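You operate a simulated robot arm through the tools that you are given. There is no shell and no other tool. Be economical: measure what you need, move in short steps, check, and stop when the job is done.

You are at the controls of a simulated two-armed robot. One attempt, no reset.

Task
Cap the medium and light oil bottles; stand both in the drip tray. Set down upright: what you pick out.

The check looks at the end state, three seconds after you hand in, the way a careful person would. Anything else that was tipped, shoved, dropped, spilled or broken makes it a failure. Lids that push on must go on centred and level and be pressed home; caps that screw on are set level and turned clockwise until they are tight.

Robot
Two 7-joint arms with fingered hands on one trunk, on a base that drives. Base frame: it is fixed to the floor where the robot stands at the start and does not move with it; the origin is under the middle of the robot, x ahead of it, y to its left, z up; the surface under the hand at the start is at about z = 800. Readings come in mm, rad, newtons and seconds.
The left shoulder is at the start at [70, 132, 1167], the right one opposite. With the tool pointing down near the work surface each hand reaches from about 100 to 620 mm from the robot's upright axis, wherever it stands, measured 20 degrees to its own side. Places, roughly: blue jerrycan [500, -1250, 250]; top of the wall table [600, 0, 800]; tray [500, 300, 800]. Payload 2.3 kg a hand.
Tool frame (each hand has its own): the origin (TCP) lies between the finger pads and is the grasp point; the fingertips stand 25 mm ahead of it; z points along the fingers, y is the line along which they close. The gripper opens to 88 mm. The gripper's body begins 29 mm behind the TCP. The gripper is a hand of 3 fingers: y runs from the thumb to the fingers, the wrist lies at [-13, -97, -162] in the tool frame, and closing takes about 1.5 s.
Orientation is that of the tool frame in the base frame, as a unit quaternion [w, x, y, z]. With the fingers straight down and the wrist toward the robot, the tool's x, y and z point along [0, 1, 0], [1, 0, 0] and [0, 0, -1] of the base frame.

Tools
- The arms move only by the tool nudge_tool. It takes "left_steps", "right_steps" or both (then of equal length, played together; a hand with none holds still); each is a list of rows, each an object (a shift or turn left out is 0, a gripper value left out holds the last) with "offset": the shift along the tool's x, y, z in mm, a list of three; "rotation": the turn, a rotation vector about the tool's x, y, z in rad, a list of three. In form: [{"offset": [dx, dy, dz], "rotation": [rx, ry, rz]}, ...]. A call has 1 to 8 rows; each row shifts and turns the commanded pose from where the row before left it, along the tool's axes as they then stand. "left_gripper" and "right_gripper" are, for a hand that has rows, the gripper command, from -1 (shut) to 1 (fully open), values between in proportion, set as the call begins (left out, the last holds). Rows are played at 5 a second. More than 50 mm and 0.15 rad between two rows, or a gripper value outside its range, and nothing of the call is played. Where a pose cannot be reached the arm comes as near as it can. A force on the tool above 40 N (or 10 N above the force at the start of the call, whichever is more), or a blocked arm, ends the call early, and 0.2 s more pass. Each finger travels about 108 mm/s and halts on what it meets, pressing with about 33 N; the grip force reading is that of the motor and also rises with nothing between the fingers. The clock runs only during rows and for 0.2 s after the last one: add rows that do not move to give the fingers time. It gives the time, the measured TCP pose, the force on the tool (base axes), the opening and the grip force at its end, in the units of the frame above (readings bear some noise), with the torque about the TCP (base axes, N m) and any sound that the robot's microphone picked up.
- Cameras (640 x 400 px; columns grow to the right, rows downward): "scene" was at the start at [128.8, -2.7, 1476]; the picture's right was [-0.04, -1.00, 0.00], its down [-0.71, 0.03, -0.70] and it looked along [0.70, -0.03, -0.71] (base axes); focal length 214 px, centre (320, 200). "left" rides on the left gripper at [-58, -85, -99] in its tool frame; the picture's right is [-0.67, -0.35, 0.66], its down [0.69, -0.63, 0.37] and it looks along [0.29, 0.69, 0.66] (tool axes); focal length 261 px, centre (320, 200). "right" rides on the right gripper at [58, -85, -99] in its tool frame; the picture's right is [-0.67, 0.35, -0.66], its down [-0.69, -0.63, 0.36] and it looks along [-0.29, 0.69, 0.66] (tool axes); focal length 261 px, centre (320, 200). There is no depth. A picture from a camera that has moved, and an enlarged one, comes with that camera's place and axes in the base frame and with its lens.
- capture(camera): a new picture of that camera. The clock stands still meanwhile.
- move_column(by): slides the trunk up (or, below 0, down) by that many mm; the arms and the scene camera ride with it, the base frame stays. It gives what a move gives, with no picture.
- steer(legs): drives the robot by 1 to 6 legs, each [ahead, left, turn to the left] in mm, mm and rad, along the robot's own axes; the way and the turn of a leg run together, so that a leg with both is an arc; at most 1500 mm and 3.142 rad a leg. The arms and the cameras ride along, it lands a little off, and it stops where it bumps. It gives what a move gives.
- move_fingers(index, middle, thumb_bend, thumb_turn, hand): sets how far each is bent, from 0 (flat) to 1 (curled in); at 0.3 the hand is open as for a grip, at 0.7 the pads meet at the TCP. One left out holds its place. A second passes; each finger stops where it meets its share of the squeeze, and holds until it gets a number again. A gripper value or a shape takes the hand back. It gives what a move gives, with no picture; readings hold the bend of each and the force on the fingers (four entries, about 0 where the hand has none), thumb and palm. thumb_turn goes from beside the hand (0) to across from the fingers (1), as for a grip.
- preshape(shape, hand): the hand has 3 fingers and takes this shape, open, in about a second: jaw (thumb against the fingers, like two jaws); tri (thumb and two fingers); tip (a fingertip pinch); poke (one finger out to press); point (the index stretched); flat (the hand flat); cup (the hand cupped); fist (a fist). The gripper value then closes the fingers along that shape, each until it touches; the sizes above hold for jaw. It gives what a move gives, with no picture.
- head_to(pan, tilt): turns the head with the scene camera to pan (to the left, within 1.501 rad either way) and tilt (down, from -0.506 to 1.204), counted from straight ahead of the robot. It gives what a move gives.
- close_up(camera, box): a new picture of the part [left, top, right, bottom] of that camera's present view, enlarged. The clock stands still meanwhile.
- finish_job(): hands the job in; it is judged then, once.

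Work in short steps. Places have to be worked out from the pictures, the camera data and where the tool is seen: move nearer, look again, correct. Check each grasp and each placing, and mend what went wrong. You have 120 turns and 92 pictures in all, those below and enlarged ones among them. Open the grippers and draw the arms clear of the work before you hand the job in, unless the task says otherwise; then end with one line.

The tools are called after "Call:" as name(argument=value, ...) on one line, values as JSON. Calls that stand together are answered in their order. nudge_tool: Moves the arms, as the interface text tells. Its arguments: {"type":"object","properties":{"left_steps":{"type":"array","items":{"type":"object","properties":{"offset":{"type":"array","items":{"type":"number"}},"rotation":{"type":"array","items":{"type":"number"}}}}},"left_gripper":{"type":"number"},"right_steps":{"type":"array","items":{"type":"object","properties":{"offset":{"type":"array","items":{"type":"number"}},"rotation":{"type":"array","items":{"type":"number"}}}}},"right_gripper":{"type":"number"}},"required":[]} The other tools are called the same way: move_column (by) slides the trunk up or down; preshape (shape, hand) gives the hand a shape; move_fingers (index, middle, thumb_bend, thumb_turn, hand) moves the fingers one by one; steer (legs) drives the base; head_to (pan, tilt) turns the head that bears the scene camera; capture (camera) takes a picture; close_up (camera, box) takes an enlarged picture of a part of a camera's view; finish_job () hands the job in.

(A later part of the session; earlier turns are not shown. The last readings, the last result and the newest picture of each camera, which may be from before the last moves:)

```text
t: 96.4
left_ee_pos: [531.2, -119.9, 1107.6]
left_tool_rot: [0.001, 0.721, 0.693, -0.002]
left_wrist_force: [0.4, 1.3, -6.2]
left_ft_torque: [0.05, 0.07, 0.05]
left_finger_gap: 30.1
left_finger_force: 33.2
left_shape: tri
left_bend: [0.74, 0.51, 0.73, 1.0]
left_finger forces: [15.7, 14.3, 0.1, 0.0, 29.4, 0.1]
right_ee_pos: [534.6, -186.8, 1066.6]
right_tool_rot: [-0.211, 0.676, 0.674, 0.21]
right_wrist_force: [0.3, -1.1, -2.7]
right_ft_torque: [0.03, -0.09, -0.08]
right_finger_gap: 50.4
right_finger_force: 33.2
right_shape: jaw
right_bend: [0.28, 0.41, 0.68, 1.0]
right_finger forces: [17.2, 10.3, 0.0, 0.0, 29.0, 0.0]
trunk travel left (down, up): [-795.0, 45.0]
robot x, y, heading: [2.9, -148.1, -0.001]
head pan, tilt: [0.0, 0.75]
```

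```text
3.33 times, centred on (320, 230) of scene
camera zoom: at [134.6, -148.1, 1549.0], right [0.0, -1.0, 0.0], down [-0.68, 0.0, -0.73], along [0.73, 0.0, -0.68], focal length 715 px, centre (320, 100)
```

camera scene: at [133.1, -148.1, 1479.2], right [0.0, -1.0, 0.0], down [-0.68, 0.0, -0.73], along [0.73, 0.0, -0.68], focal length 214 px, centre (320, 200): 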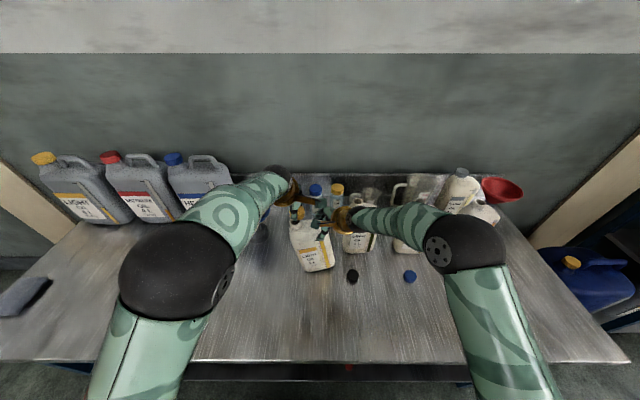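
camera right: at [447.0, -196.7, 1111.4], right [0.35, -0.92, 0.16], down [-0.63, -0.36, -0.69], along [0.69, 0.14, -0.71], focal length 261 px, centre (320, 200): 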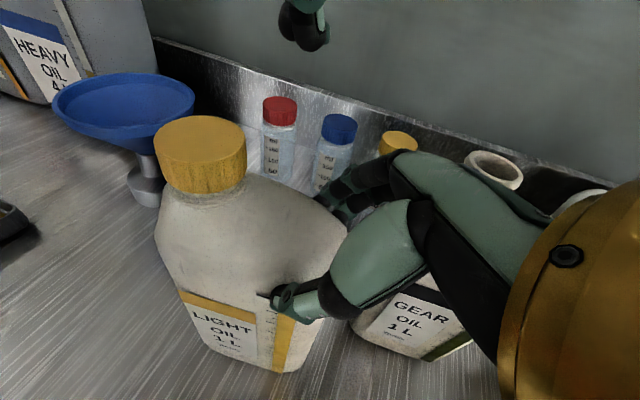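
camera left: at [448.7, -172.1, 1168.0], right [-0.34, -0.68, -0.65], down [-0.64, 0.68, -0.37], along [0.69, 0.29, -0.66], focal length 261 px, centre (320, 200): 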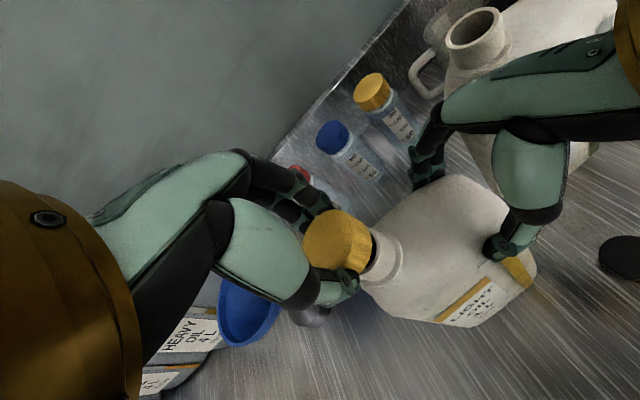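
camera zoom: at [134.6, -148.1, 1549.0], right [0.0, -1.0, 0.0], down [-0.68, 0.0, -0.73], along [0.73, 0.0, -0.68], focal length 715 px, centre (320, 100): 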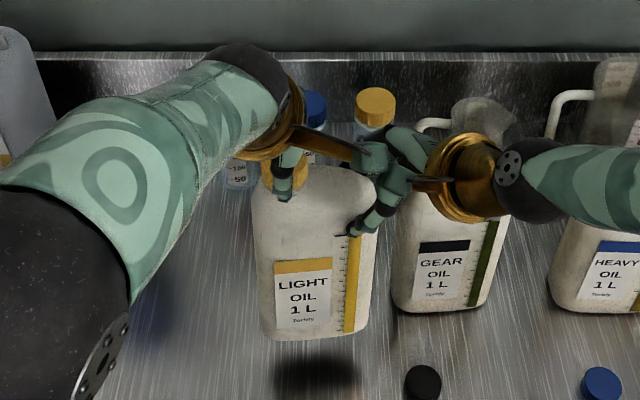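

Lifted level (6 N left + 3 N right). Now drive.

Call:
steer(legs=[[-43, 0, 0], [0, 250, 0], [0, 253, 0]])

Call:
capture(camera="scene")

```text
t: 100.1
left_ee_pos: [488.8, 374.8, 1109.4]
left_tool_rot: [-0.001, 0.722, 0.692, -0.001]
left_wrist_force: [-0.2, 1.9, -5.1]
left_ft_torque: [0.04, 0.1, 0.1]
left_finger_gap: 30.3
left_finger_force: 33.0
left_shape: tri
left_bend: [0.74, 0.51, 0.73, 1.0]
left_finger forces: [15.9, 14.3, 0.0, 0.0, 29.6, 0.0]
right_ee_pos: [490.7, 309.0, 1067.1]
right_tool_rot: [-0.211, 0.676, 0.674, 0.212]
right_wrist_force: [0.2, -0.5, -3.2]
right_ft_torque: [-0.02, -0.08, -0.08]
right_finger_gap: 50.7
right_finger_force: 32.8
right_shape: jaw
right_bend: [0.28, 0.41, 0.68, 1.0]
right_finger forces: [17.1, 10.6, 0.0, 0.0, 29.2, 0.0]
trunk travel left (down, up): [-795.0, 45.0]
robot x, y, heading: [-41.7, 351.0, -0.0]
head pan, tilt: [0.0, 0.75]
```

```text
28 pictures are left
camera scene: at [91.6, 347.7, 1549.1], right [0.0, -1.0, 0.0], down [-0.68, 0.0, -0.73], along [0.73, 0.0, -0.68], focal length 214 px, centre (320, 200)
```

scene: 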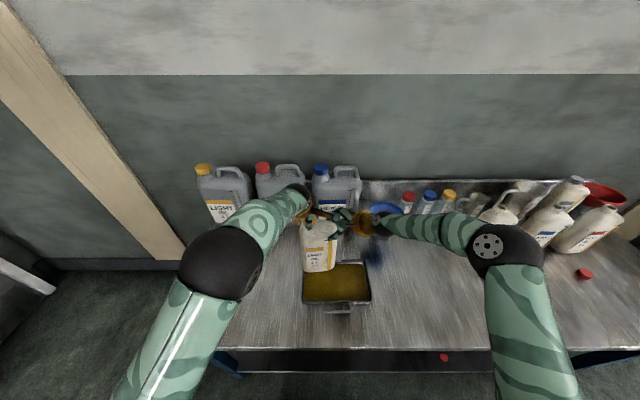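

Let me zoom on tray and bottle.

Call:
close_up(camera="scene", box=[270, 210, 400, 320])

```text
3.64 times, centred on (335, 265) of scene
camera zoom: at [91.6, 347.7, 1549.1], right [0.0, -1.0, 0.0], down [-0.68, 0.0, -0.73], along [0.73, 0.0, -0.68], focal length 780 px, centre (266, -36)
```

zoom: 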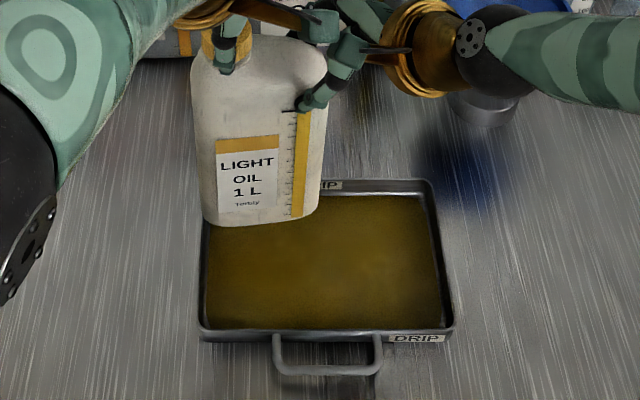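

Bottle footprint now y 298–407, x 462–515; tray floor is x 393–532, y 180–402. Shift both arms −12 in y, +7 in x, then lower by column.

Call:
nudge_tool(left_steps=[{"offset": [-6, 3.5, 0]}, {"offset": [-6, 3.5, 0]}, {}], right_steps=[{"offset": [-4.95, 3.5, -3.4]}, {"offset": [-4.95, 3.5, -3.4]}, {}])

Call:
move_column(by=-50)

Call:
close_up(camera="scene", box=[270, 190, 400, 300])

```text
t: 100.9
left_ee_pos: [495.4, 366.3, 1109.7]
left_tool_rot: [0.0, 0.722, 0.692, 0.0]
left_wrist_force: [0.6, 2.8, -3.9]
left_ft_torque: [0.06, 0.1, 0.11]
left_finger_gap: 30.0
left_finger_force: 33.2
left_shape: tri
left_bend: [0.74, 0.51, 0.73, 1.0]
left_finger forces: [15.7, 14.6, 0.1, 0.0, 29.9, 0.0]
right_ee_pos: [497.2, 299.4, 1066.8]
right_tool_rot: [-0.211, 0.676, 0.674, 0.21]
right_wrist_force: [1.0, -2.5, -4.7]
right_ft_torque: [-0.05, -0.06, -0.11]
right_finger_gap: 50.7
right_finger_force: 32.6
right_shape: jaw
right_bend: [0.28, 0.41, 0.68, 1.0]
right_finger forces: [17.0, 11.0, 0.1, 0.0, 29.2, 0.0]
trunk travel left (down, up): [-795.0, 45.0]
robot x, y, heading: [-42.6, 353.9, -0.005]
head pan, tilt: [0.0, 0.75]
```

```text
t: 101.8
left_ee_pos: [494.6, 365.7, 1059.4]
left_tool_rot: [0.001, 0.722, 0.691, -0.002]
left_wrist_force: [-0.5, 3.5, -4.7]
left_ft_torque: [0.08, 0.08, 0.1]
left_finger_gap: 30.1
left_finger_force: 32.6
left_shape: tri
left_bend: [0.74, 0.51, 0.73, 1.0]
left_finger forces: [15.5, 14.6, 0.1, 0.1, 30.0, 0.0]
right_ee_pos: [497.9, 297.9, 1017.4]
right_tool_rot: [-0.211, 0.677, 0.673, 0.21]
right_wrist_force: [1.2, -3.2, -3.4]
right_ft_torque: [-0.05, -0.06, -0.11]
right_finger_gap: 50.5
right_finger_force: 33.0
right_shape: jaw
right_bend: [0.28, 0.41, 0.68, 1.0]
right_finger forces: [16.9, 11.1, 0.0, 0.0, 28.9, 0.1]
trunk travel left (down, up): [-745.0, 95.0]
robot x, y, heading: [-41.3, 352.5, -0.004]
head pan, tilt: [0.0, 0.75]
```

```text
3.64 times, centred on (335, 245) of scene
camera zoom: at [91.3, 351.3, 1499.0], right [0.0, -1.0, 0.0], down [-0.68, 0.0, -0.73], along [0.73, 0.0, -0.68], focal length 780 px, centre (266, 36)
```

zoom: 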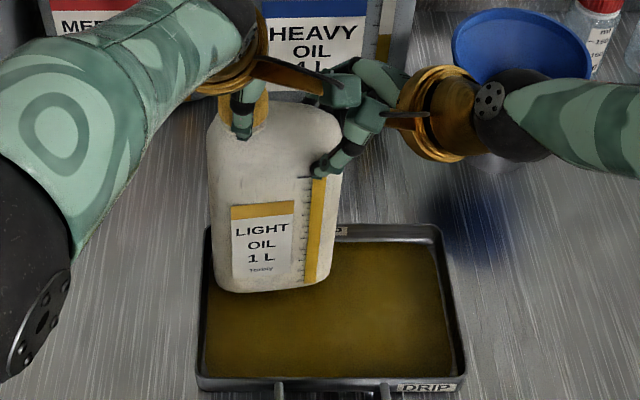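

Good clearance; shift 4 mm right and lower the last ~16 mm in steps.

Call:
nudge_tool(left_steps=[{"offset": [-4, 0, 0]}, {}], right_steps=[{"offset": [-3.3, 0, -2.3]}, {}])

Call:
move_column(by=-12)

Call:
move_column(by=-3)

```text
t: 102.4
left_ee_pos: [494.4, 359.4, 1059.5]
left_tool_rot: [-0.001, 0.722, 0.692, -0.003]
left_wrist_force: [-1.4, 3.2, -4.0]
left_ft_torque: [0.09, 0.03, 0.11]
left_finger_gap: 30.0
left_finger_force: 32.9
left_shape: tri
left_bend: [0.74, 0.51, 0.73, 1.0]
left_finger forces: [15.9, 14.6, 0.0, 0.0, 29.6, 0.1]
right_ee_pos: [497.4, 295.0, 1016.5]
right_tool_rot: [-0.211, 0.677, 0.674, 0.209]
right_wrist_force: [0.5, -2.1, -3.9]
right_ft_torque: [-0.02, -0.05, -0.12]
right_finger_gap: 50.5
right_finger_force: 33.0
right_shape: jaw
right_bend: [0.28, 0.41, 0.68, 1.0]
right_finger forces: [16.7, 11.1, 0.0, 0.1, 29.4, 0.0]
trunk travel left (down, up): [-745.0, 95.0]
robot x, y, heading: [-41.5, 348.9, -0.004]
head pan, tilt: [0.0, 0.75]
```

```text
t: 103.0
left_ee_pos: [495.5, 360.5, 1047.9]
left_tool_rot: [0.001, 0.722, 0.692, -0.002]
left_wrist_force: [0.7, 2.3, -4.6]
left_ft_torque: [0.06, 0.07, 0.1]
left_finger_gap: 30.2
left_finger_force: 32.8
left_shape: tri
left_bend: [0.74, 0.51, 0.73, 1.0]
left_finger forces: [15.9, 14.6, 0.0, 0.0, 29.7, 0.0]
right_ee_pos: [497.6, 294.6, 1004.5]
right_tool_rot: [-0.211, 0.676, 0.674, 0.21]
right_wrist_force: [0.8, -2.4, -5.2]
right_ft_torque: [-0.02, -0.06, -0.08]
right_finger_gap: 50.5
right_finger_force: 32.2
right_shape: jaw
right_bend: [0.28, 0.41, 0.68, 1.0]
right_finger forces: [16.6, 11.0, 0.0, 0.0, 29.2, 0.0]
trunk travel left (down, up): [-733.0, 107.0]
robot x, y, heading: [-39.7, 352.0, -0.003]
head pan, tilt: [0.0, 0.75]
```

```text
t: 103.5
left_ee_pos: [492.8, 360.3, 1045.1]
left_tool_rot: [0.001, 0.722, 0.692, 0.0]
left_wrist_force: [-0.1, 4.8, -1.5]
left_ft_torque: [0.13, 0.03, 0.14]
left_finger_gap: 30.2
left_finger_force: 33.3
left_shape: tri
left_bend: [0.74, 0.51, 0.73, 1.0]
left_finger forces: [15.6, 15.4, 0.1, 0.0, 30.3, 0.0]
right_ee_pos: [496.1, 295.3, 1003.7]
right_tool_rot: [-0.209, 0.677, 0.674, 0.211]
right_wrist_force: [0.7, -4.1, 3.2]
right_ft_torque: [0.03, -0.14, -0.14]
right_finger_gap: 50.9
right_finger_force: 32.6
right_shape: jaw
right_bend: [0.28, 0.41, 0.68, 1.0]
right_finger forces: [18.7, 10.8, 0.0, 0.0, 29.8, 0.1]
trunk travel left (down, up): [-730.0, 110.0]
robot x, y, heading: [-42.8, 348.5, 0.002]
head pan, tilt: [0.0, 0.75]
```

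Bottle touches the tray floor. One more mm, then open the right hand, then the left.

Call:
move_column(by=-1.5)

Call:
nudge_tool(right_steps=[{}, {}, {}, {}], right_gripper=1)

Call:
nudge_tool(left_steps=[{}, {}, {}, {}], left_gripper=1)

Call:
nudge_tool(left_steps=[{"offset": [0, 0, -30]}, {"offset": [0, 0, -30]}, {"offset": [0, -40, 0]}, {"offset": [0, -40, 0]}, {"offset": [0, -40, 0]}, {}], right_steps=[{"offset": [0, 0, -40]}, {"offset": [0, 0, -40]}, {"offset": [0, 0, -40]}, {"offset": [0, -30, 0]}, {"offset": [0, -30, 0]}, {"offset": [0, -30, 0]}])

Call:
close_up(camera="scene", box=[260, 180, 420, 300])

```text
t: 104.0
left_ee_pos: [492.6, 362.6, 1044.6]
left_tool_rot: [0.002, 0.722, 0.692, -0.001]
left_wrist_force: [-0.7, 6.5, 1.0]
left_ft_torque: [0.13, 0.02, 0.12]
left_finger_gap: 29.9
left_finger_force: 32.9
left_shape: tri
left_bend: [0.74, 0.51, 0.73, 1.0]
left_finger forces: [15.3, 15.8, 0.1, 0.1, 30.9, 0.0]
right_ee_pos: [495.8, 296.1, 1003.9]
right_tool_rot: [-0.209, 0.677, 0.673, 0.212]
right_wrist_force: [1.5, -4.9, 8.1]
right_ft_torque: [0.05, -0.25, -0.17]
right_finger_gap: 50.8
right_finger_force: 32.7
right_shape: jaw
right_bend: [0.28, 0.41, 0.68, 1.0]
right_finger forces: [20.9, 11.2, 0.0, 0.0, 29.8, 0.0]
trunk travel left (down, up): [-728.0, 111.0]
robot x, y, heading: [-42.5, 351.3, -0.004]
head pan, tilt: [0.0, 0.75]
```

```text
t: 105.0
left_ee_pos: [493.1, 360.6, 1043.8]
left_tool_rot: [0.001, 0.722, 0.692, -0.001]
left_wrist_force: [0.7, 1.9, 3.2]
left_ft_torque: [0.05, -0.04, 0.01]
left_finger_gap: 30.0
left_finger_force: 33.1
left_shape: tri
left_bend: [0.74, 0.51, 0.73, 1.0]
left_finger forces: [15.6, 15.5, 0.0, 0.0, 30.1, 0.0]
right_ee_pos: [495.8, 296.0, 1002.7]
right_tool_rot: [-0.21, 0.676, 0.675, 0.21]
right_wrist_force: [0.5, 0.4, 0.2]
right_ft_torque: [-0.01, 0.02, -0.02]
right_finger_gap: 87.5
right_finger_force: 0.0
right_shape: jaw
right_bend: [0.3, 0.3, 0.3, 0.98]
right_finger forces: [0.0, 0.0, 0.1, 0.0, 0.0, 0.0]
trunk travel left (down, up): [-728.0, 111.0]
robot x, y, heading: [-41.4, 350.8, 0.0]
head pan, tilt: [0.0, 0.75]
```

```text
t: 106.0
left_ee_pos: [492.9, 361.3, 1043.7]
left_tool_rot: [0.001, 0.723, 0.691, -0.002]
left_wrist_force: [0.0, 0.0, 1.1]
left_ft_torque: [0.0, 0.02, 0.03]
left_finger_gap: 87.3
left_finger_force: 0.0
left_shape: tri
left_bend: [0.3, 0.3, 0.3, 0.98]
left_finger forces: [0.0, 0.0, 0.0, 0.0, 0.0, 0.0]
right_ee_pos: [495.3, 295.8, 1001.4]
right_tool_rot: [-0.211, 0.676, 0.674, 0.212]
right_wrist_force: [0.0, 0.2, 1.0]
right_ft_torque: [0.01, 0.01, -0.01]
right_finger_gap: 87.5
right_finger_force: 0.1
right_shape: jaw
right_bend: [0.3, 0.3, 0.3, 0.98]
right_finger forces: [0.0, 0.0, 0.0, 0.1, 0.0, 0.0]
trunk travel left (down, up): [-728.0, 111.0]
robot x, y, heading: [-41.5, 351.4, -0.006]
head pan, tilt: [0.0, 0.75]
```

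```text
t: 107.5
left_ee_pos: [373.1, 365.4, 1106.5]
left_tool_rot: [0.004, 0.722, 0.692, -0.002]
left_wrist_force: [-1.4, -0.3, -0.2]
left_ft_torque: [-0.02, -0.01, -0.01]
left_finger_gap: 87.5
left_finger_force: 0.1
left_shape: tri
left_bend: [0.3, 0.3, 0.3, 0.98]
left_finger forces: [0.1, 0.1, 0.0, 0.0, 0.1, 0.1]
right_ee_pos: [404.9, 226.9, 1101.1]
right_tool_rot: [-0.21, 0.677, 0.673, 0.211]
right_wrist_force: [-0.3, -0.5, 0.4]
right_ft_torque: [0.04, 0.01, -0.03]
right_finger_gap: 87.9
right_finger_force: 0.0
right_shape: jaw
right_bend: [0.3, 0.3, 0.3, 0.98]
right_finger forces: [0.1, 0.1, 0.1, 0.0, 0.0, 0.0]
trunk travel left (down, up): [-728.0, 111.0]
robot x, y, heading: [-45.3, 353.3, -0.001]
head pan, tilt: [0.0, 0.75]
```

```text
3.33 times, centred on (340, 240) of scene
camera zoom: at [88.0, 351.8, 1482.9], right [0.0, -1.0, 0.0], down [-0.68, 0.0, -0.73], along [0.73, 0.0, -0.68], focal length 715 px, centre (253, 67)
```

zoom: 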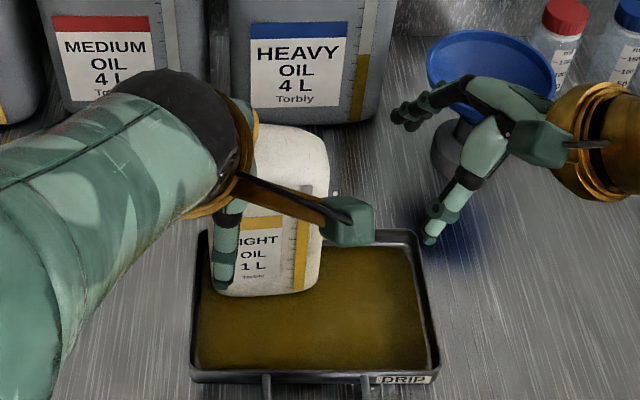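

Light bottle stands in the tray, capped. Now drive to the medium bottle (≈(600,-655)).

Call:
steer(legs=[[0, -1046, 0], [45, 0, 0]])

Call:
capture(camera="scene")

```text
t: 113.3
left_ee_pos: [413.1, -674.8, 1108.2]
left_tool_rot: [0.006, 0.719, 0.695, -0.001]
left_wrist_force: [0.4, 0.5, 1.2]
left_ft_torque: [0.01, -0.03, 0.02]
left_finger_gap: 87.5
left_finger_force: 0.1
left_shape: tri
left_bend: [0.3, 0.3, 0.3, 0.98]
left_finger forces: [0.1, 0.0, 0.0, 0.0, 0.0, 0.1]
right_ee_pos: [448.4, -814.6, 1102.7]
right_tool_rot: [-0.209, 0.672, 0.678, 0.212]
right_wrist_force: [-1.7, -0.4, -0.5]
right_ft_torque: [0.01, 0.01, -0.05]
right_finger_gap: 87.6
right_finger_force: 0.0
right_shape: jaw
right_bend: [0.3, 0.3, 0.3, 0.98]
right_finger forces: [0.0, 0.0, 0.0, 0.0, 0.1, 0.0]
trunk travel left (down, up): [-728.0, 111.0]
robot x, y, heading: [-0.3, -694.4, 0.005]
head pan, tilt: [0.0, 0.75]
```

```text
24 pictures are left
camera scene: at [126.1, -692.8, 1483.8], right [0.01, -1.0, 0.0], down [-0.68, 0.0, -0.74], along [0.74, 0.0, -0.68], focal length 214 px, centre (320, 200)
```

scene: 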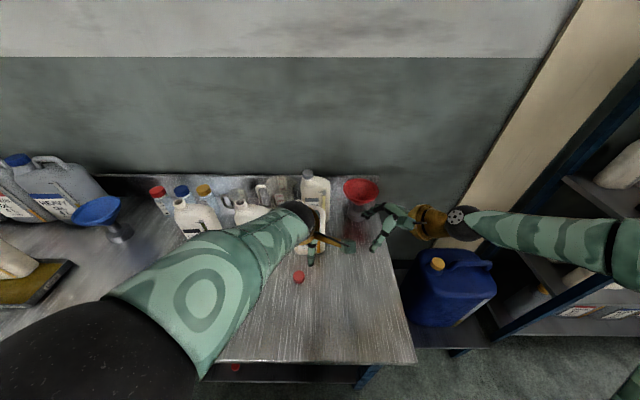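

Left hand goes over the red cap at ≈(478,-622).

Call:
nudge_tool(left_steps=[{"offset": [9, 11, 43]}, {"offset": [9, 11, 43]}, {"offset": [9, 11, 43]}, {"offset": [9, 11, 43]}, {"offset": [9, 11, 43]}, {"offset": [9, 10, 43]}, {}])

Call:
capture(camera="left")

Call:
capture(camera="right")

```text
t: 114.9
left_ee_pos: [486.5, -625.4, 846.5]
left_tool_rot: [0.004, 0.719, 0.695, -0.002]
left_wrist_force: [0.1, 0.1, -0.9]
left_ft_torque: [-0.02, -0.02, -0.04]
left_finger_gap: 87.7
left_finger_force: 0.2
left_shape: tri
left_bend: [0.3, 0.3, 0.3, 0.98]
left_finger forces: [0.1, 0.0, 0.0, 0.0, 0.1, 0.0]
right_ee_pos: [453.8, -815.5, 1099.9]
right_tool_rot: [-0.21, 0.673, 0.677, 0.21]
right_wrist_force: [0.1, -0.5, -0.2]
right_ft_torque: [-0.02, -0.03, 0.01]
right_finger_gap: 87.6
right_finger_force: 0.0
right_shape: jaw
right_bend: [0.3, 0.3, 0.3, 0.98]
right_finger forces: [0.0, 0.1, 0.1, 0.0, 0.1, 0.1]
trunk travel left (down, up): [-728.0, 111.0]
robot x, y, heading: [5.3, -694.9, 0.009]
head pan, tilt: [0.0, 0.75]
```

```text
23 pictures are left
camera left: at [400.0, -680.5, 945.8], right [-0.37, -0.66, -0.65], down [-0.61, 0.7, -0.37], along [0.7, 0.26, -0.66], focal length 261 px, centre (320, 200)
```

left: 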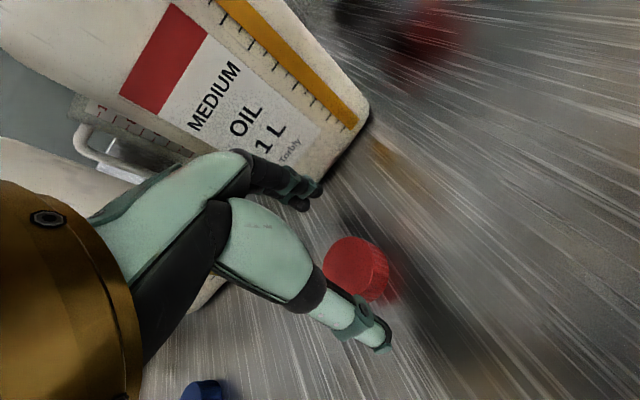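

```text
22 pictures are left
camera right: at [369.0, -824.8, 1213.3], right [0.35, -0.92, 0.16], down [-0.63, -0.36, -0.69], along [0.69, 0.14, -0.71], focal length 261 px, centre (320, 200)
```

right: 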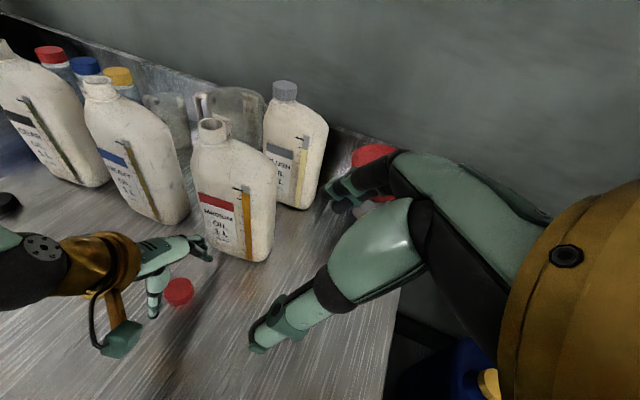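

Cap is ~7 mm nearer than the TCP. Correct, descend to 825 and close.

Call:
nudge_tool(left_steps=[{"offset": [1, -7, 0]}, {"offset": [0, 0, 12]}, {"offset": [0, 0, 9]}, {}])

Call:
nudge_tool(left_steps=[{}, {}, {}, {}, {}, {}, {}], left_gripper=-1)

Call:
nudge_tool(left_steps=[{"offset": [0, 0, -10]}, {"offset": [0, 0, -40]}, {"offset": [0, -10, -45]}, {"offset": [0, -20, -45]}, {"offset": [15, -20, -45]}, {"offset": [35, -20, -45]}, {"offset": [35, 0, -40]}, {}])

Call:
capture(camera="left")

```text
t: 115.9
left_ee_pos: [479.5, -625.4, 826.5]
left_tool_rot: [0.004, 0.718, 0.696, -0.004]
left_wrist_force: [-0.5, 0.2, 0.3]
left_ft_torque: [0.0, -0.06, -0.01]
left_finger_gap: 87.7
left_finger_force: 0.0
left_shape: tri
left_bend: [0.3, 0.3, 0.3, 0.98]
left_finger forces: [0.0, 1.3, 0.0, 0.0, 0.1, 0.1]
right_ee_pos: [453.4, -813.7, 1099.1]
right_tool_rot: [-0.211, 0.674, 0.677, 0.21]
right_wrist_force: [-0.6, -0.1, 0.2]
right_ft_torque: [0.0, 0.0, -0.01]
right_finger_gap: 87.7
right_finger_force: 0.1
right_shape: jaw
right_bend: [0.3, 0.3, 0.3, 0.98]
right_finger forces: [0.0, 0.0, 0.0, 0.1, 0.0, 0.0]
trunk travel left (down, up): [-728.0, 111.0]
robot x, y, heading: [1.8, -692.4, 0.005]
head pan, tilt: [0.0, 0.75]
```

```text
t: 117.5
left_ee_pos: [479.1, -624.7, 826.3]
left_tool_rot: [0.005, 0.719, 0.695, -0.003]
left_wrist_force: [-0.7, -1.6, 1.7]
left_ft_torque: [0.06, -0.05, -0.03]
left_finger_gap: 21.8
left_finger_force: 33.2
left_shape: tri
left_bend: [0.74, 0.32, 0.77, 1.0]
left_finger forces: [2.2, 21.2, 0.0, 0.0, 27.4, 0.0]
right_ee_pos: [453.0, -815.7, 1100.3]
right_tool_rot: [-0.211, 0.673, 0.677, 0.21]
right_wrist_force: [0.5, 1.0, -0.4]
right_ft_torque: [0.01, -0.02, 0.02]
right_finger_gap: 87.6
right_finger_force: 0.0
right_shape: jaw
right_bend: [0.3, 0.3, 0.3, 0.98]
right_finger forces: [0.0, 0.0, 0.0, 0.0, 0.0, 0.1]
trunk travel left (down, up): [-728.0, 111.0]
robot x, y, heading: [7.3, -695.9, 0.005]
head pan, tilt: [0.0, 0.75]
```

```text
refused: row 5 steps farther than a row can; nothing moved
```

```text
21 pictures are left
camera left: at [392.7, -680.5, 925.7], right [-0.37, -0.66, -0.65], down [-0.61, 0.7, -0.37], along [0.7, 0.25, -0.66], focal length 261 px, centre (320, 200)
```

left: 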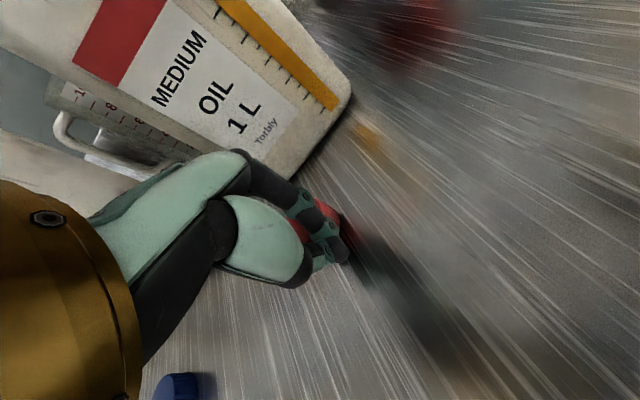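

Grip is wrong (gap 22, uneven); a finger seems to have come down on the cap. I open, rise, and look.

Call:
nudge_tool(left_steps=[{}, {}, {}, {"offset": [0, 0, -20]}, {"offset": [0, 0, -20]}, {"offset": [0, 0, -20]}, {}], left_gripper=1)

Call:
capture(camera="left")

```text
t: 119.1
left_ee_pos: [480.9, -624.4, 886.2]
left_tool_rot: [0.003, 0.719, 0.695, -0.004]
left_wrist_force: [0.3, 0.2, 0.8]
left_ft_torque: [0.0, 0.0, 0.02]
left_finger_gap: 87.6
left_finger_force: 0.0
left_shape: tri
left_bend: [0.3, 0.3, 0.3, 0.98]
left_finger forces: [0.1, 0.1, 0.1, 0.0, 0.0, 0.0]
right_ee_pos: [454.1, -814.7, 1098.9]
right_tool_rot: [-0.211, 0.673, 0.677, 0.21]
right_wrist_force: [-0.3, -0.5, -0.3]
right_ft_torque: [-0.02, 0.02, -0.02]
right_finger_gap: 87.7
right_finger_force: 0.0
right_shape: jaw
right_bend: [0.3, 0.3, 0.3, 0.98]
right_finger forces: [0.0, 0.0, 0.1, 0.0, 0.0, 0.1]
trunk travel left (down, up): [-728.0, 111.0]
robot x, y, heading: [5.5, -693.9, 0.006]
head pan, tilt: [0.0, 0.75]
```

```text
20 pictures are left
camera left: at [393.6, -680.0, 985.9], right [-0.37, -0.66, -0.65], down [-0.61, 0.7, -0.37], along [0.7, 0.26, -0.66], focal length 261 px, centre (320, 200)
```

left: 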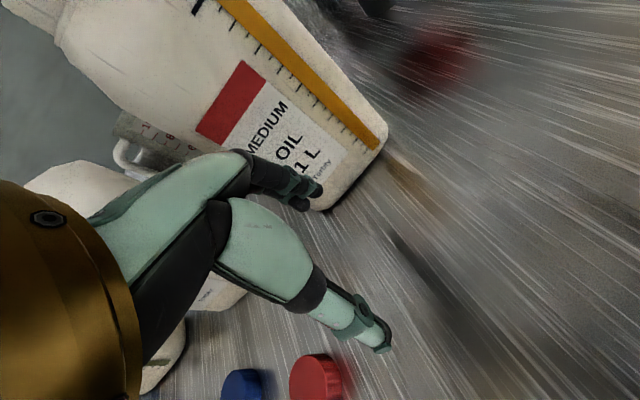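

The cap squirted out to ≈(448,-540). Move over it and look.

Call:
nudge_tool(left_steps=[{"offset": [42, -16, 0]}, {"offset": [42, -16, 0]}, {}])

Call:
capture(camera="left")

```text
t: 119.9
left_ee_pos: [451.4, -540.0, 884.9]
left_tool_rot: [0.003, 0.72, 0.694, -0.004]
left_wrist_force: [0.5, 0.9, 0.4]
left_ft_torque: [-0.01, -0.02, 0.03]
left_finger_gap: 87.7
left_finger_force: 0.1
left_shape: tri
left_bend: [0.3, 0.3, 0.3, 0.98]
left_finger forces: [0.0, 0.1, 0.0, 0.1, 0.0, 0.0]
right_ee_pos: [454.0, -815.6, 1100.8]
right_tool_rot: [-0.212, 0.672, 0.677, 0.21]
right_wrist_force: [-0.6, 0.3, 0.1]
right_ft_torque: [0.01, -0.01, 0.02]
right_finger_gap: 87.8
right_finger_force: 0.1
right_shape: jaw
right_bend: [0.3, 0.3, 0.3, 0.98]
right_finger forces: [0.1, 0.1, 0.0, 0.0, 0.0, 0.1]
trunk travel left (down, up): [-728.0, 111.0]
robot x, y, heading: [2.6, -693.3, 0.004]
head pan, tilt: [0.0, 0.75]
```

```text
19 pictures are left
camera left: at [364.5, -595.3, 984.5], right [-0.37, -0.66, -0.65], down [-0.61, 0.7, -0.37], along [0.7, 0.26, -0.66], focal length 261 px, centre (320, 200)
```

left: 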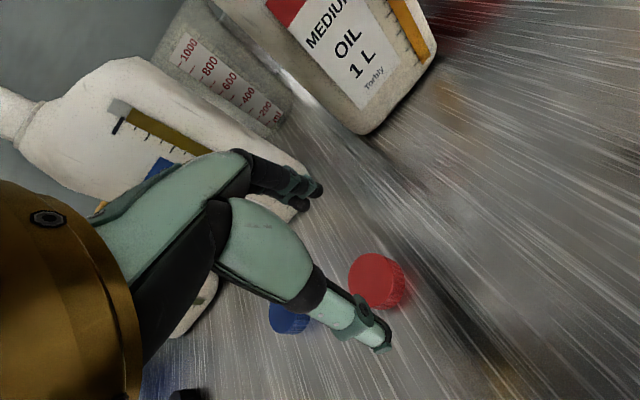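

Cap is upright, ≈5 mm nearer and 7 mm left of the TCP. The earlier failure was likely a fingertip stalling on the table, so I'll grip 5 mm higher this time.

Call:
nudge_tool(left_steps=[{"offset": [7, -5.5, 0]}, {"offset": [0, 0, 20]}, {"offset": [0, 0, 18]}, {}])

Call:
capture(camera="left")

```text
t: 120.9
left_ee_pos: [445.0, -533.7, 847.3]
left_tool_rot: [0.004, 0.719, 0.695, -0.003]
left_wrist_force: [-0.3, -0.6, 0.4]
left_ft_torque: [0.02, 0.02, 0.03]
left_finger_gap: 87.7
left_finger_force: 0.0
left_shape: tri
left_bend: [0.3, 0.3, 0.3, 0.98]
left_finger forces: [0.1, 0.1, 0.1, 0.0, 0.0, 0.0]
right_ee_pos: [453.2, -814.6, 1100.3]
right_tool_rot: [-0.211, 0.674, 0.677, 0.21]
right_wrist_force: [0.9, -0.9, 0.0]
right_ft_torque: [-0.03, 0.03, 0.02]
right_finger_gap: 87.5
right_finger_force: 0.1
right_shape: jaw
right_bend: [0.3, 0.3, 0.3, 0.98]
right_finger forces: [0.0, 0.1, 0.0, 0.1, 0.0, 0.0]
trunk travel left (down, up): [-728.0, 111.0]
robot x, y, heading: [5.5, -695.5, 0.009]
head pan, tilt: [0.0, 0.75]
```

```text
18 pictures are left
camera left: at [358.7, -588.4, 947.0], right [-0.37, -0.66, -0.65], down [-0.61, 0.7, -0.37], along [0.7, 0.25, -0.66], focal length 261 px, centre (320, 200)
```

left: 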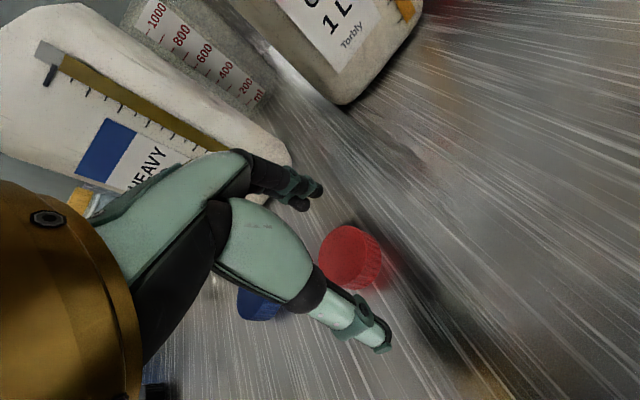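

Centred. Descend to 831 and close.

Call:
nudge_tool(left_steps=[{"offset": [0, 0, 10]}, {"offset": [0, 0, 6]}, {}])

Call:
nudge_tool(left_steps=[{}, {}, {}, {}, {}, {}, {}], left_gripper=-1)

```text
t: 121.7
left_ee_pos: [444.6, -532.6, 832.0]
left_tool_rot: [0.003, 0.719, 0.695, -0.004]
left_wrist_force: [0.4, 0.5, -0.2]
left_ft_torque: [-0.04, 0.01, -0.01]
left_finger_gap: 87.6
left_finger_force: 0.0
left_shape: tri
left_bend: [0.3, 0.3, 0.3, 0.98]
left_finger forces: [0.0, 0.0, 0.1, 0.0, 0.0, 0.0]
right_ee_pos: [454.2, -815.5, 1100.2]
right_tool_rot: [-0.211, 0.674, 0.677, 0.209]
right_wrist_force: [-0.2, -1.3, 0.0]
right_ft_torque: [0.0, -0.03, -0.02]
right_finger_gap: 87.6
right_finger_force: 0.0
right_shape: jaw
right_bend: [0.3, 0.3, 0.3, 0.98]
right_finger forces: [0.1, 0.0, 0.1, 0.0, 0.0, 0.0]
trunk travel left (down, up): [-728.0, 111.0]
robot x, y, heading: [6.2, -693.5, 0.005]
head pan, tilt: [0.0, 0.75]
```

```text
t: 123.3
left_ee_pos: [445.6, -534.0, 831.7]
left_tool_rot: [0.004, 0.719, 0.695, -0.004]
left_wrist_force: [0.2, 0.4, 0.1]
left_ft_torque: [0.01, 0.0, 0.02]
left_finger_gap: 28.9
left_finger_force: 33.3
left_shape: tri
left_bend: [0.74, 0.51, 0.74, 1.0]
left_finger forces: [14.4, 15.1, 0.0, 0.0, 27.7, 0.1]
right_ee_pos: [452.6, -815.2, 1100.9]
right_tool_rot: [-0.211, 0.673, 0.677, 0.21]
right_wrist_force: [-0.1, -0.7, -1.7]
right_ft_torque: [0.0, 0.0, 0.04]
right_finger_gap: 88.1
right_finger_force: 0.1
right_shape: jaw
right_bend: [0.3, 0.3, 0.3, 0.98]
right_finger forces: [0.0, 0.0, 0.0, 0.0, 0.0, 0.0]
trunk travel left (down, up): [-728.0, 111.0]
robot x, y, heading: [2.7, -693.5, 0.01]
head pan, tilt: [0.0, 0.75]
```

Same good grip signature as before (14/15/28). Lift the cap while bringing the right hand to the medium bottle's right shoulder.

Call:
nudge_tool(left_steps=[{"offset": [0, 0, -10]}, {"offset": [0, 0, -45]}, {"offset": [0, 0, -45]}, {"offset": [0, 0, -45]}, {"offset": [0, 0, -45]}, {"offset": [0, 0, -45]}, {"offset": [0, 0, -40]}], right_steps=[{}, {"offset": [7.6, 26.4, 14]}, {"offset": [7.6, 26.4, 14]}, {"offset": [7.6, 26.4, 14]}, {"offset": [7.6, 26.4, 14]}, {"offset": [7.5, 26.4, 14]}, {}])

Call:
capture(camera="right")

```text
t: 124.9
left_ee_pos: [443.9, -530.8, 1105.8]
left_tool_rot: [0.005, 0.719, 0.695, -0.002]
left_wrist_force: [0.2, 0.9, -0.1]
left_ft_torque: [0.01, 0.02, 0.0]
left_finger_gap: 28.2
left_finger_force: 33.0
left_shape: tri
left_bend: [0.74, 0.51, 0.74, 1.0]
left_finger forces: [14.3, 16.4, 0.0, 0.0, 27.9, 0.1]
right_ee_pos: [584.2, -742.9, 1063.6]
right_tool_rot: [-0.211, 0.673, 0.677, 0.21]
right_wrist_force: [-0.5, 0.2, -0.2]
right_ft_torque: [-0.02, 0.01, 0.03]
right_finger_gap: 87.7
right_finger_force: 0.0
right_shape: jaw
right_bend: [0.3, 0.3, 0.3, 0.98]
right_finger forces: [0.0, 0.0, 0.0, 0.0, 0.0, 0.0]
trunk travel left (down, up): [-728.0, 111.0]
robot x, y, heading: [1.8, -693.5, 0.009]
head pan, tilt: [0.0, 0.75]
```

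```text
17 pictures are left
camera right: at [499.6, -754.1, 1177.4], right [0.35, -0.92, 0.16], down [-0.63, -0.36, -0.69], along [0.69, 0.15, -0.71], focal length 261 px, centre (320, 200)
```

right: 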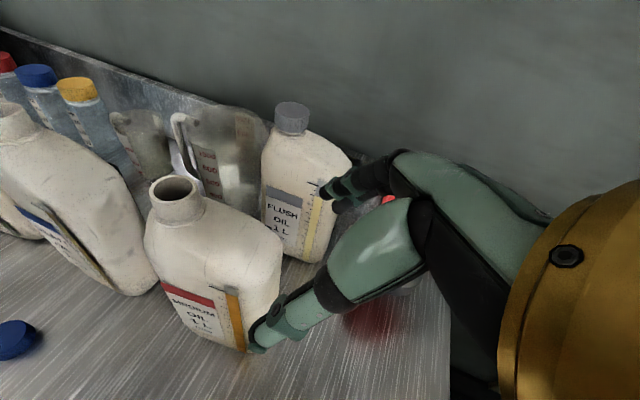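

Neck ≈(598,-627,1030). Slide in along the tilted axis to TCP ≈(600,-694,998), then close.

Call:
nudge_tool(right_steps=[{"offset": [3, 0, 20]}, {"offset": [0, 8, 10]}, {"offset": [0, 8, 12]}, {"offset": [0, 0, 20]}, {"offset": [0, 0, 20]}, {}])

Call:
capture(camera="right")

```text
t: 126.3
left_ee_pos: [446.2, -531.4, 1105.4]
left_tool_rot: [0.004, 0.719, 0.695, -0.005]
left_wrist_force: [0.2, -0.3, -0.2]
left_ft_torque: [0.0, 0.04, 0.02]
left_finger_gap: 28.0
left_finger_force: 33.5
left_shape: tri
left_bend: [0.74, 0.51, 0.74, 1.0]
left_finger forces: [14.3, 16.4, 0.0, 0.1, 28.0, 0.1]
right_ee_pos: [599.9, -693.5, 996.2]
right_tool_rot: [-0.212, 0.673, 0.676, 0.21]
right_wrist_force: [0.2, 0.0, -0.1]
right_ft_torque: [0.02, 0.0, 0.01]
right_finger_gap: 87.8
right_finger_force: 0.1
right_shape: jaw
right_bend: [0.3, 0.3, 0.3, 0.98]
right_finger forces: [0.1, 0.1, 0.0, 0.0, 0.1, 0.0]
trunk travel left (down, up): [-728.0, 111.0]
robot x, y, heading: [5.0, -694.5, 0.003]
head pan, tilt: [0.0, 0.75]
```

```text
16 pictures are left
camera right: at [516.3, -703.9, 1111.2], right [0.35, -0.92, 0.16], down [-0.63, -0.36, -0.69], along [0.69, 0.14, -0.71], focal length 261 px, centre (320, 200)
```

right: 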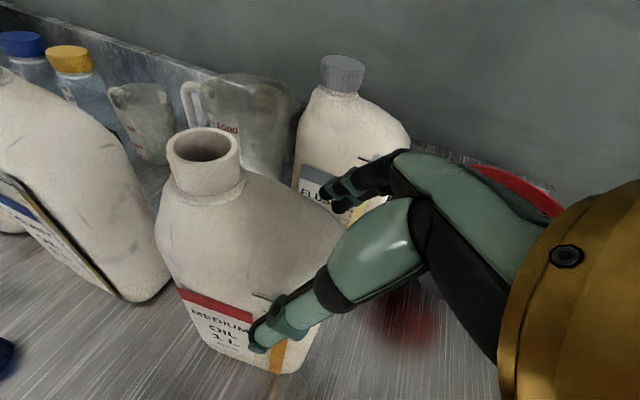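

Geometry matches the light-bottle grip. Close, then drag the bottle straight toward the robot 70 mm without lifting.

Call:
nudge_tool(right_steps=[{}, {}, {}, {}, {}, {}, {}], right_gripper=-1)

Call:
nudge_tool(right_steps=[{"offset": [0, -10, 0]}, {"offset": [0, -10, 0]}, {"offset": [0, -10, 0]}, {"offset": [0, -10, 0]}, {"offset": [0, -10, 0]}, {"offset": [0, -10, 0]}, {"offset": [0, -10, 0]}, {}])

Call:
capture(camera="scene")

```text
t: 127.9
left_ee_pos: [445.5, -530.4, 1105.2]
left_tool_rot: [0.004, 0.718, 0.696, -0.005]
left_wrist_force: [-0.1, -0.5, 0.2]
left_ft_torque: [0.02, -0.02, 0.0]
left_finger_gap: 28.0
left_finger_force: 33.2
left_shape: tri
left_bend: [0.74, 0.51, 0.74, 1.0]
left_finger forces: [14.3, 16.4, 0.1, 0.0, 28.0, 0.0]
right_ee_pos: [600.6, -693.9, 997.2]
right_tool_rot: [-0.211, 0.673, 0.677, 0.21]
right_wrist_force: [0.7, 0.0, 0.3]
right_ft_torque: [0.02, -0.05, -0.03]
right_finger_gap: 51.2
right_finger_force: 33.2
right_shape: jaw
right_bend: [0.28, 0.42, 0.65, 1.0]
right_finger forces: [19.2, 10.0, 0.1, 0.1, 29.7, 0.0]
trunk travel left (down, up): [-728.0, 111.0]
robot x, y, heading: [5.2, -695.2, 0.004]
head pan, tilt: [0.0, 0.75]
```

```text
t: 129.7
left_ee_pos: [441.4, -533.5, 1106.6]
left_tool_rot: [0.004, 0.718, 0.696, -0.001]
left_wrist_force: [-0.1, 0.0, 0.3]
left_ft_torque: [0.01, -0.01, 0.02]
left_finger_gap: 28.1
left_finger_force: 33.7
left_shape: tri
left_bend: [0.74, 0.51, 0.74, 1.0]
left_finger forces: [14.4, 16.5, 0.0, 0.0, 28.1, 0.0]
right_ee_pos: [528.5, -697.7, 1001.4]
right_tool_rot: [-0.21, 0.674, 0.676, 0.212]
right_wrist_force: [0.6, -6.1, 16.0]
right_ft_torque: [0.18, -0.75, -0.14]
right_finger_gap: 46.3
right_finger_force: 32.9
right_shape: jaw
right_bend: [0.74, 0.41, 0.67, 1.0]
right_finger forces: [20.4, 12.9, 0.1, 0.1, 22.9, 0.0]
trunk travel left (down, up): [-728.0, 111.0]
robot x, y, heading: [2.7, -694.4, 0.004]
head pan, tilt: [0.0, 0.75]
```

```text
15 pictures are left
camera scene: at [129.3, -696.8, 1483.5], right [0.01, -1.0, 0.0], down [-0.68, 0.0, -0.73], along [0.73, 0.01, -0.68], focal length 214 px, centre (320, 200)
```

scene: 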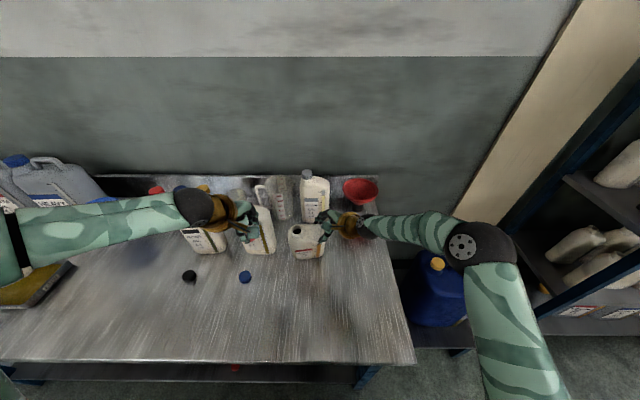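

Force rose and the grip changed; zoom on the bottle's attitude.

Call:
close_up(camera="scene", box=[240, 190, 380, 290])

```text
4.00 times, centred on (310, 240) of scene
camera zoom: at [129.3, -696.8, 1483.5], right [0.01, -1.0, 0.0], down [-0.68, 0.0, -0.73], along [0.73, 0.01, -0.68], focal length 858 px, centre (360, 40)
```

zoom: 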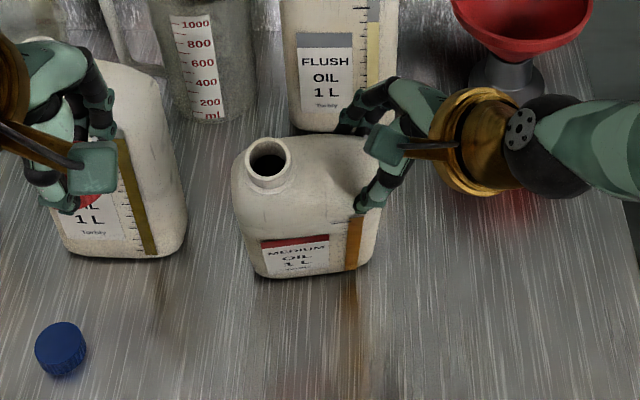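

The bottle pitched ~12° toward me because its base stuck. Bring the hand back +44 mm to stand it level again.

Call:
nudge_tool(right_steps=[{"offset": [0, 11, 0]}, {"offset": [0, 11, 0]}, {"offset": [-0.3, 11, 0.5]}, {"offset": [-0.3, 11, 0.5]}, {}])

Call:
close_up(camera="scene", box=[240, 170, 400, 290])

```text
t: 130.9
left_ee_pos: [440.7, -533.7, 1107.1]
left_tool_rot: [0.005, 0.719, 0.695, -0.001]
left_wrist_force: [0.1, -0.4, -0.2]
left_ft_torque: [0.02, -0.01, 0.03]
left_finger_gap: 28.0
left_finger_force: 33.0
left_shape: tri
left_bend: [0.74, 0.51, 0.74, 1.0]
left_finger forces: [14.3, 16.3, 0.0, 0.1, 28.1, 0.0]
right_ee_pos: [572.5, -696.6, 998.9]
right_tool_rot: [-0.21, 0.673, 0.677, 0.212]
right_wrist_force: [-0.4, -5.8, 14.4]
right_ft_torque: [0.15, 0.4, 0.12]
right_finger_gap: 46.8
right_finger_force: 33.1
right_shape: jaw
right_bend: [0.29, 0.46, 0.71, 0.95]
right_finger forces: [20.9, 7.9, 0.0, 0.1, 32.9, 0.0]
trunk travel left (down, up): [-728.0, 111.0]
robot x, y, heading: [5.1, -692.5, 0.012]
head pan, tilt: [0.0, 0.75]
```

```text
3.33 times, centred on (320, 230) of scene
camera zoom: at [129.6, -696.3, 1483.4], right [0.01, -1.0, 0.0], down [-0.68, 0.0, -0.73], along [0.73, 0.01, -0.68], focal length 715 px, centre (320, 100)
```

zoom: 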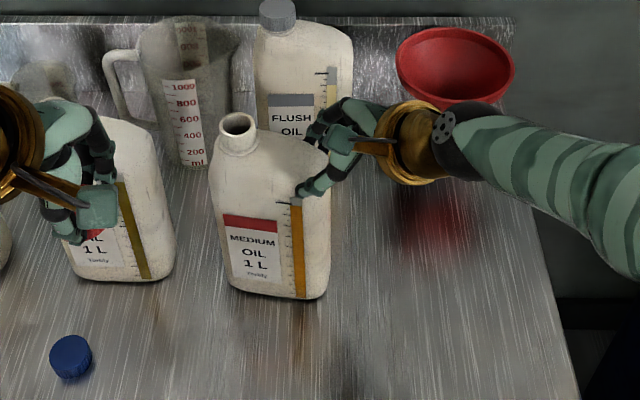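

Nearly upright, nothing spilled. Release to let it settle, then regrip.

Call:
nudge_tool(right_steps=[{"offset": [0, 4, 0]}, {}])

Call:
nudge_tool(right_steps=[{}, {}, {}, {}, {}], right_gripper=1)

Call:
capture(camera="right")

```text
t: 131.5
left_ee_pos: [441.2, -534.8, 1107.7]
left_tool_rot: [0.004, 0.719, 0.695, -0.002]
left_wrist_force: [0.2, 0.0, 0.4]
left_ft_torque: [-0.04, 0.0, 0.02]
left_finger_gap: 27.7
left_finger_force: 32.8
left_shape: tri
left_bend: [0.74, 0.51, 0.74, 1.0]
left_finger forces: [14.3, 16.4, 0.1, 0.0, 28.1, 0.0]
right_ee_pos: [576.2, -696.3, 998.7]
right_tool_rot: [-0.211, 0.673, 0.677, 0.212]
right_wrist_force: [-2.7, -6.5, 12.1]
right_ft_torque: [0.11, 0.51, 0.17]
right_finger_gap: 46.2
right_finger_force: 33.7
right_shape: jaw
right_bend: [0.29, 0.46, 0.71, 0.95]
right_finger forces: [18.8, 7.8, 0.0, 0.0, 33.5, 0.0]
trunk travel left (down, up): [-728.0, 111.0]
robot x, y, heading: [3.4, -690.0, 0.008]
head pan, tilt: [0.0, 0.75]
```

```text
t: 132.7
left_ee_pos: [446.6, -530.7, 1105.3]
left_tool_rot: [0.004, 0.718, 0.696, -0.003]
left_wrist_force: [-1.0, -0.2, 0.1]
left_ft_torque: [-0.01, -0.02, 0.01]
left_finger_gap: 28.3
left_finger_force: 33.4
left_shape: tri
left_bend: [0.74, 0.51, 0.74, 1.0]
left_finger forces: [14.3, 16.3, 0.0, 0.0, 28.2, 0.1]
right_ee_pos: [581.0, -694.2, 997.1]
right_tool_rot: [-0.211, 0.674, 0.677, 0.21]
right_wrist_force: [0.1, 0.1, -0.9]
right_ft_torque: [0.04, 0.04, -0.04]
right_finger_gap: 87.5
right_finger_force: 0.1
right_shape: jaw
right_bend: [0.3, 0.3, 0.3, 0.98]
right_finger forces: [0.0, 0.0, 0.1, 0.0, 0.0, 0.0]
trunk travel left (down, up): [-728.0, 111.0]
robot x, y, heading: [2.6, -693.2, 0.005]
head pan, tilt: [0.0, 0.75]
```

```text
12 pictures are left
camera right: at [495.6, -703.6, 1110.0], right [0.35, -0.92, 0.16], down [-0.63, -0.36, -0.69], along [0.69, 0.14, -0.71], focal length 261 px, centre (320, 200)
```

right: 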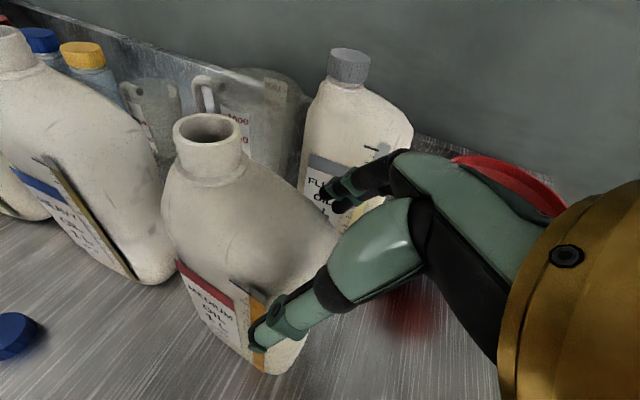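

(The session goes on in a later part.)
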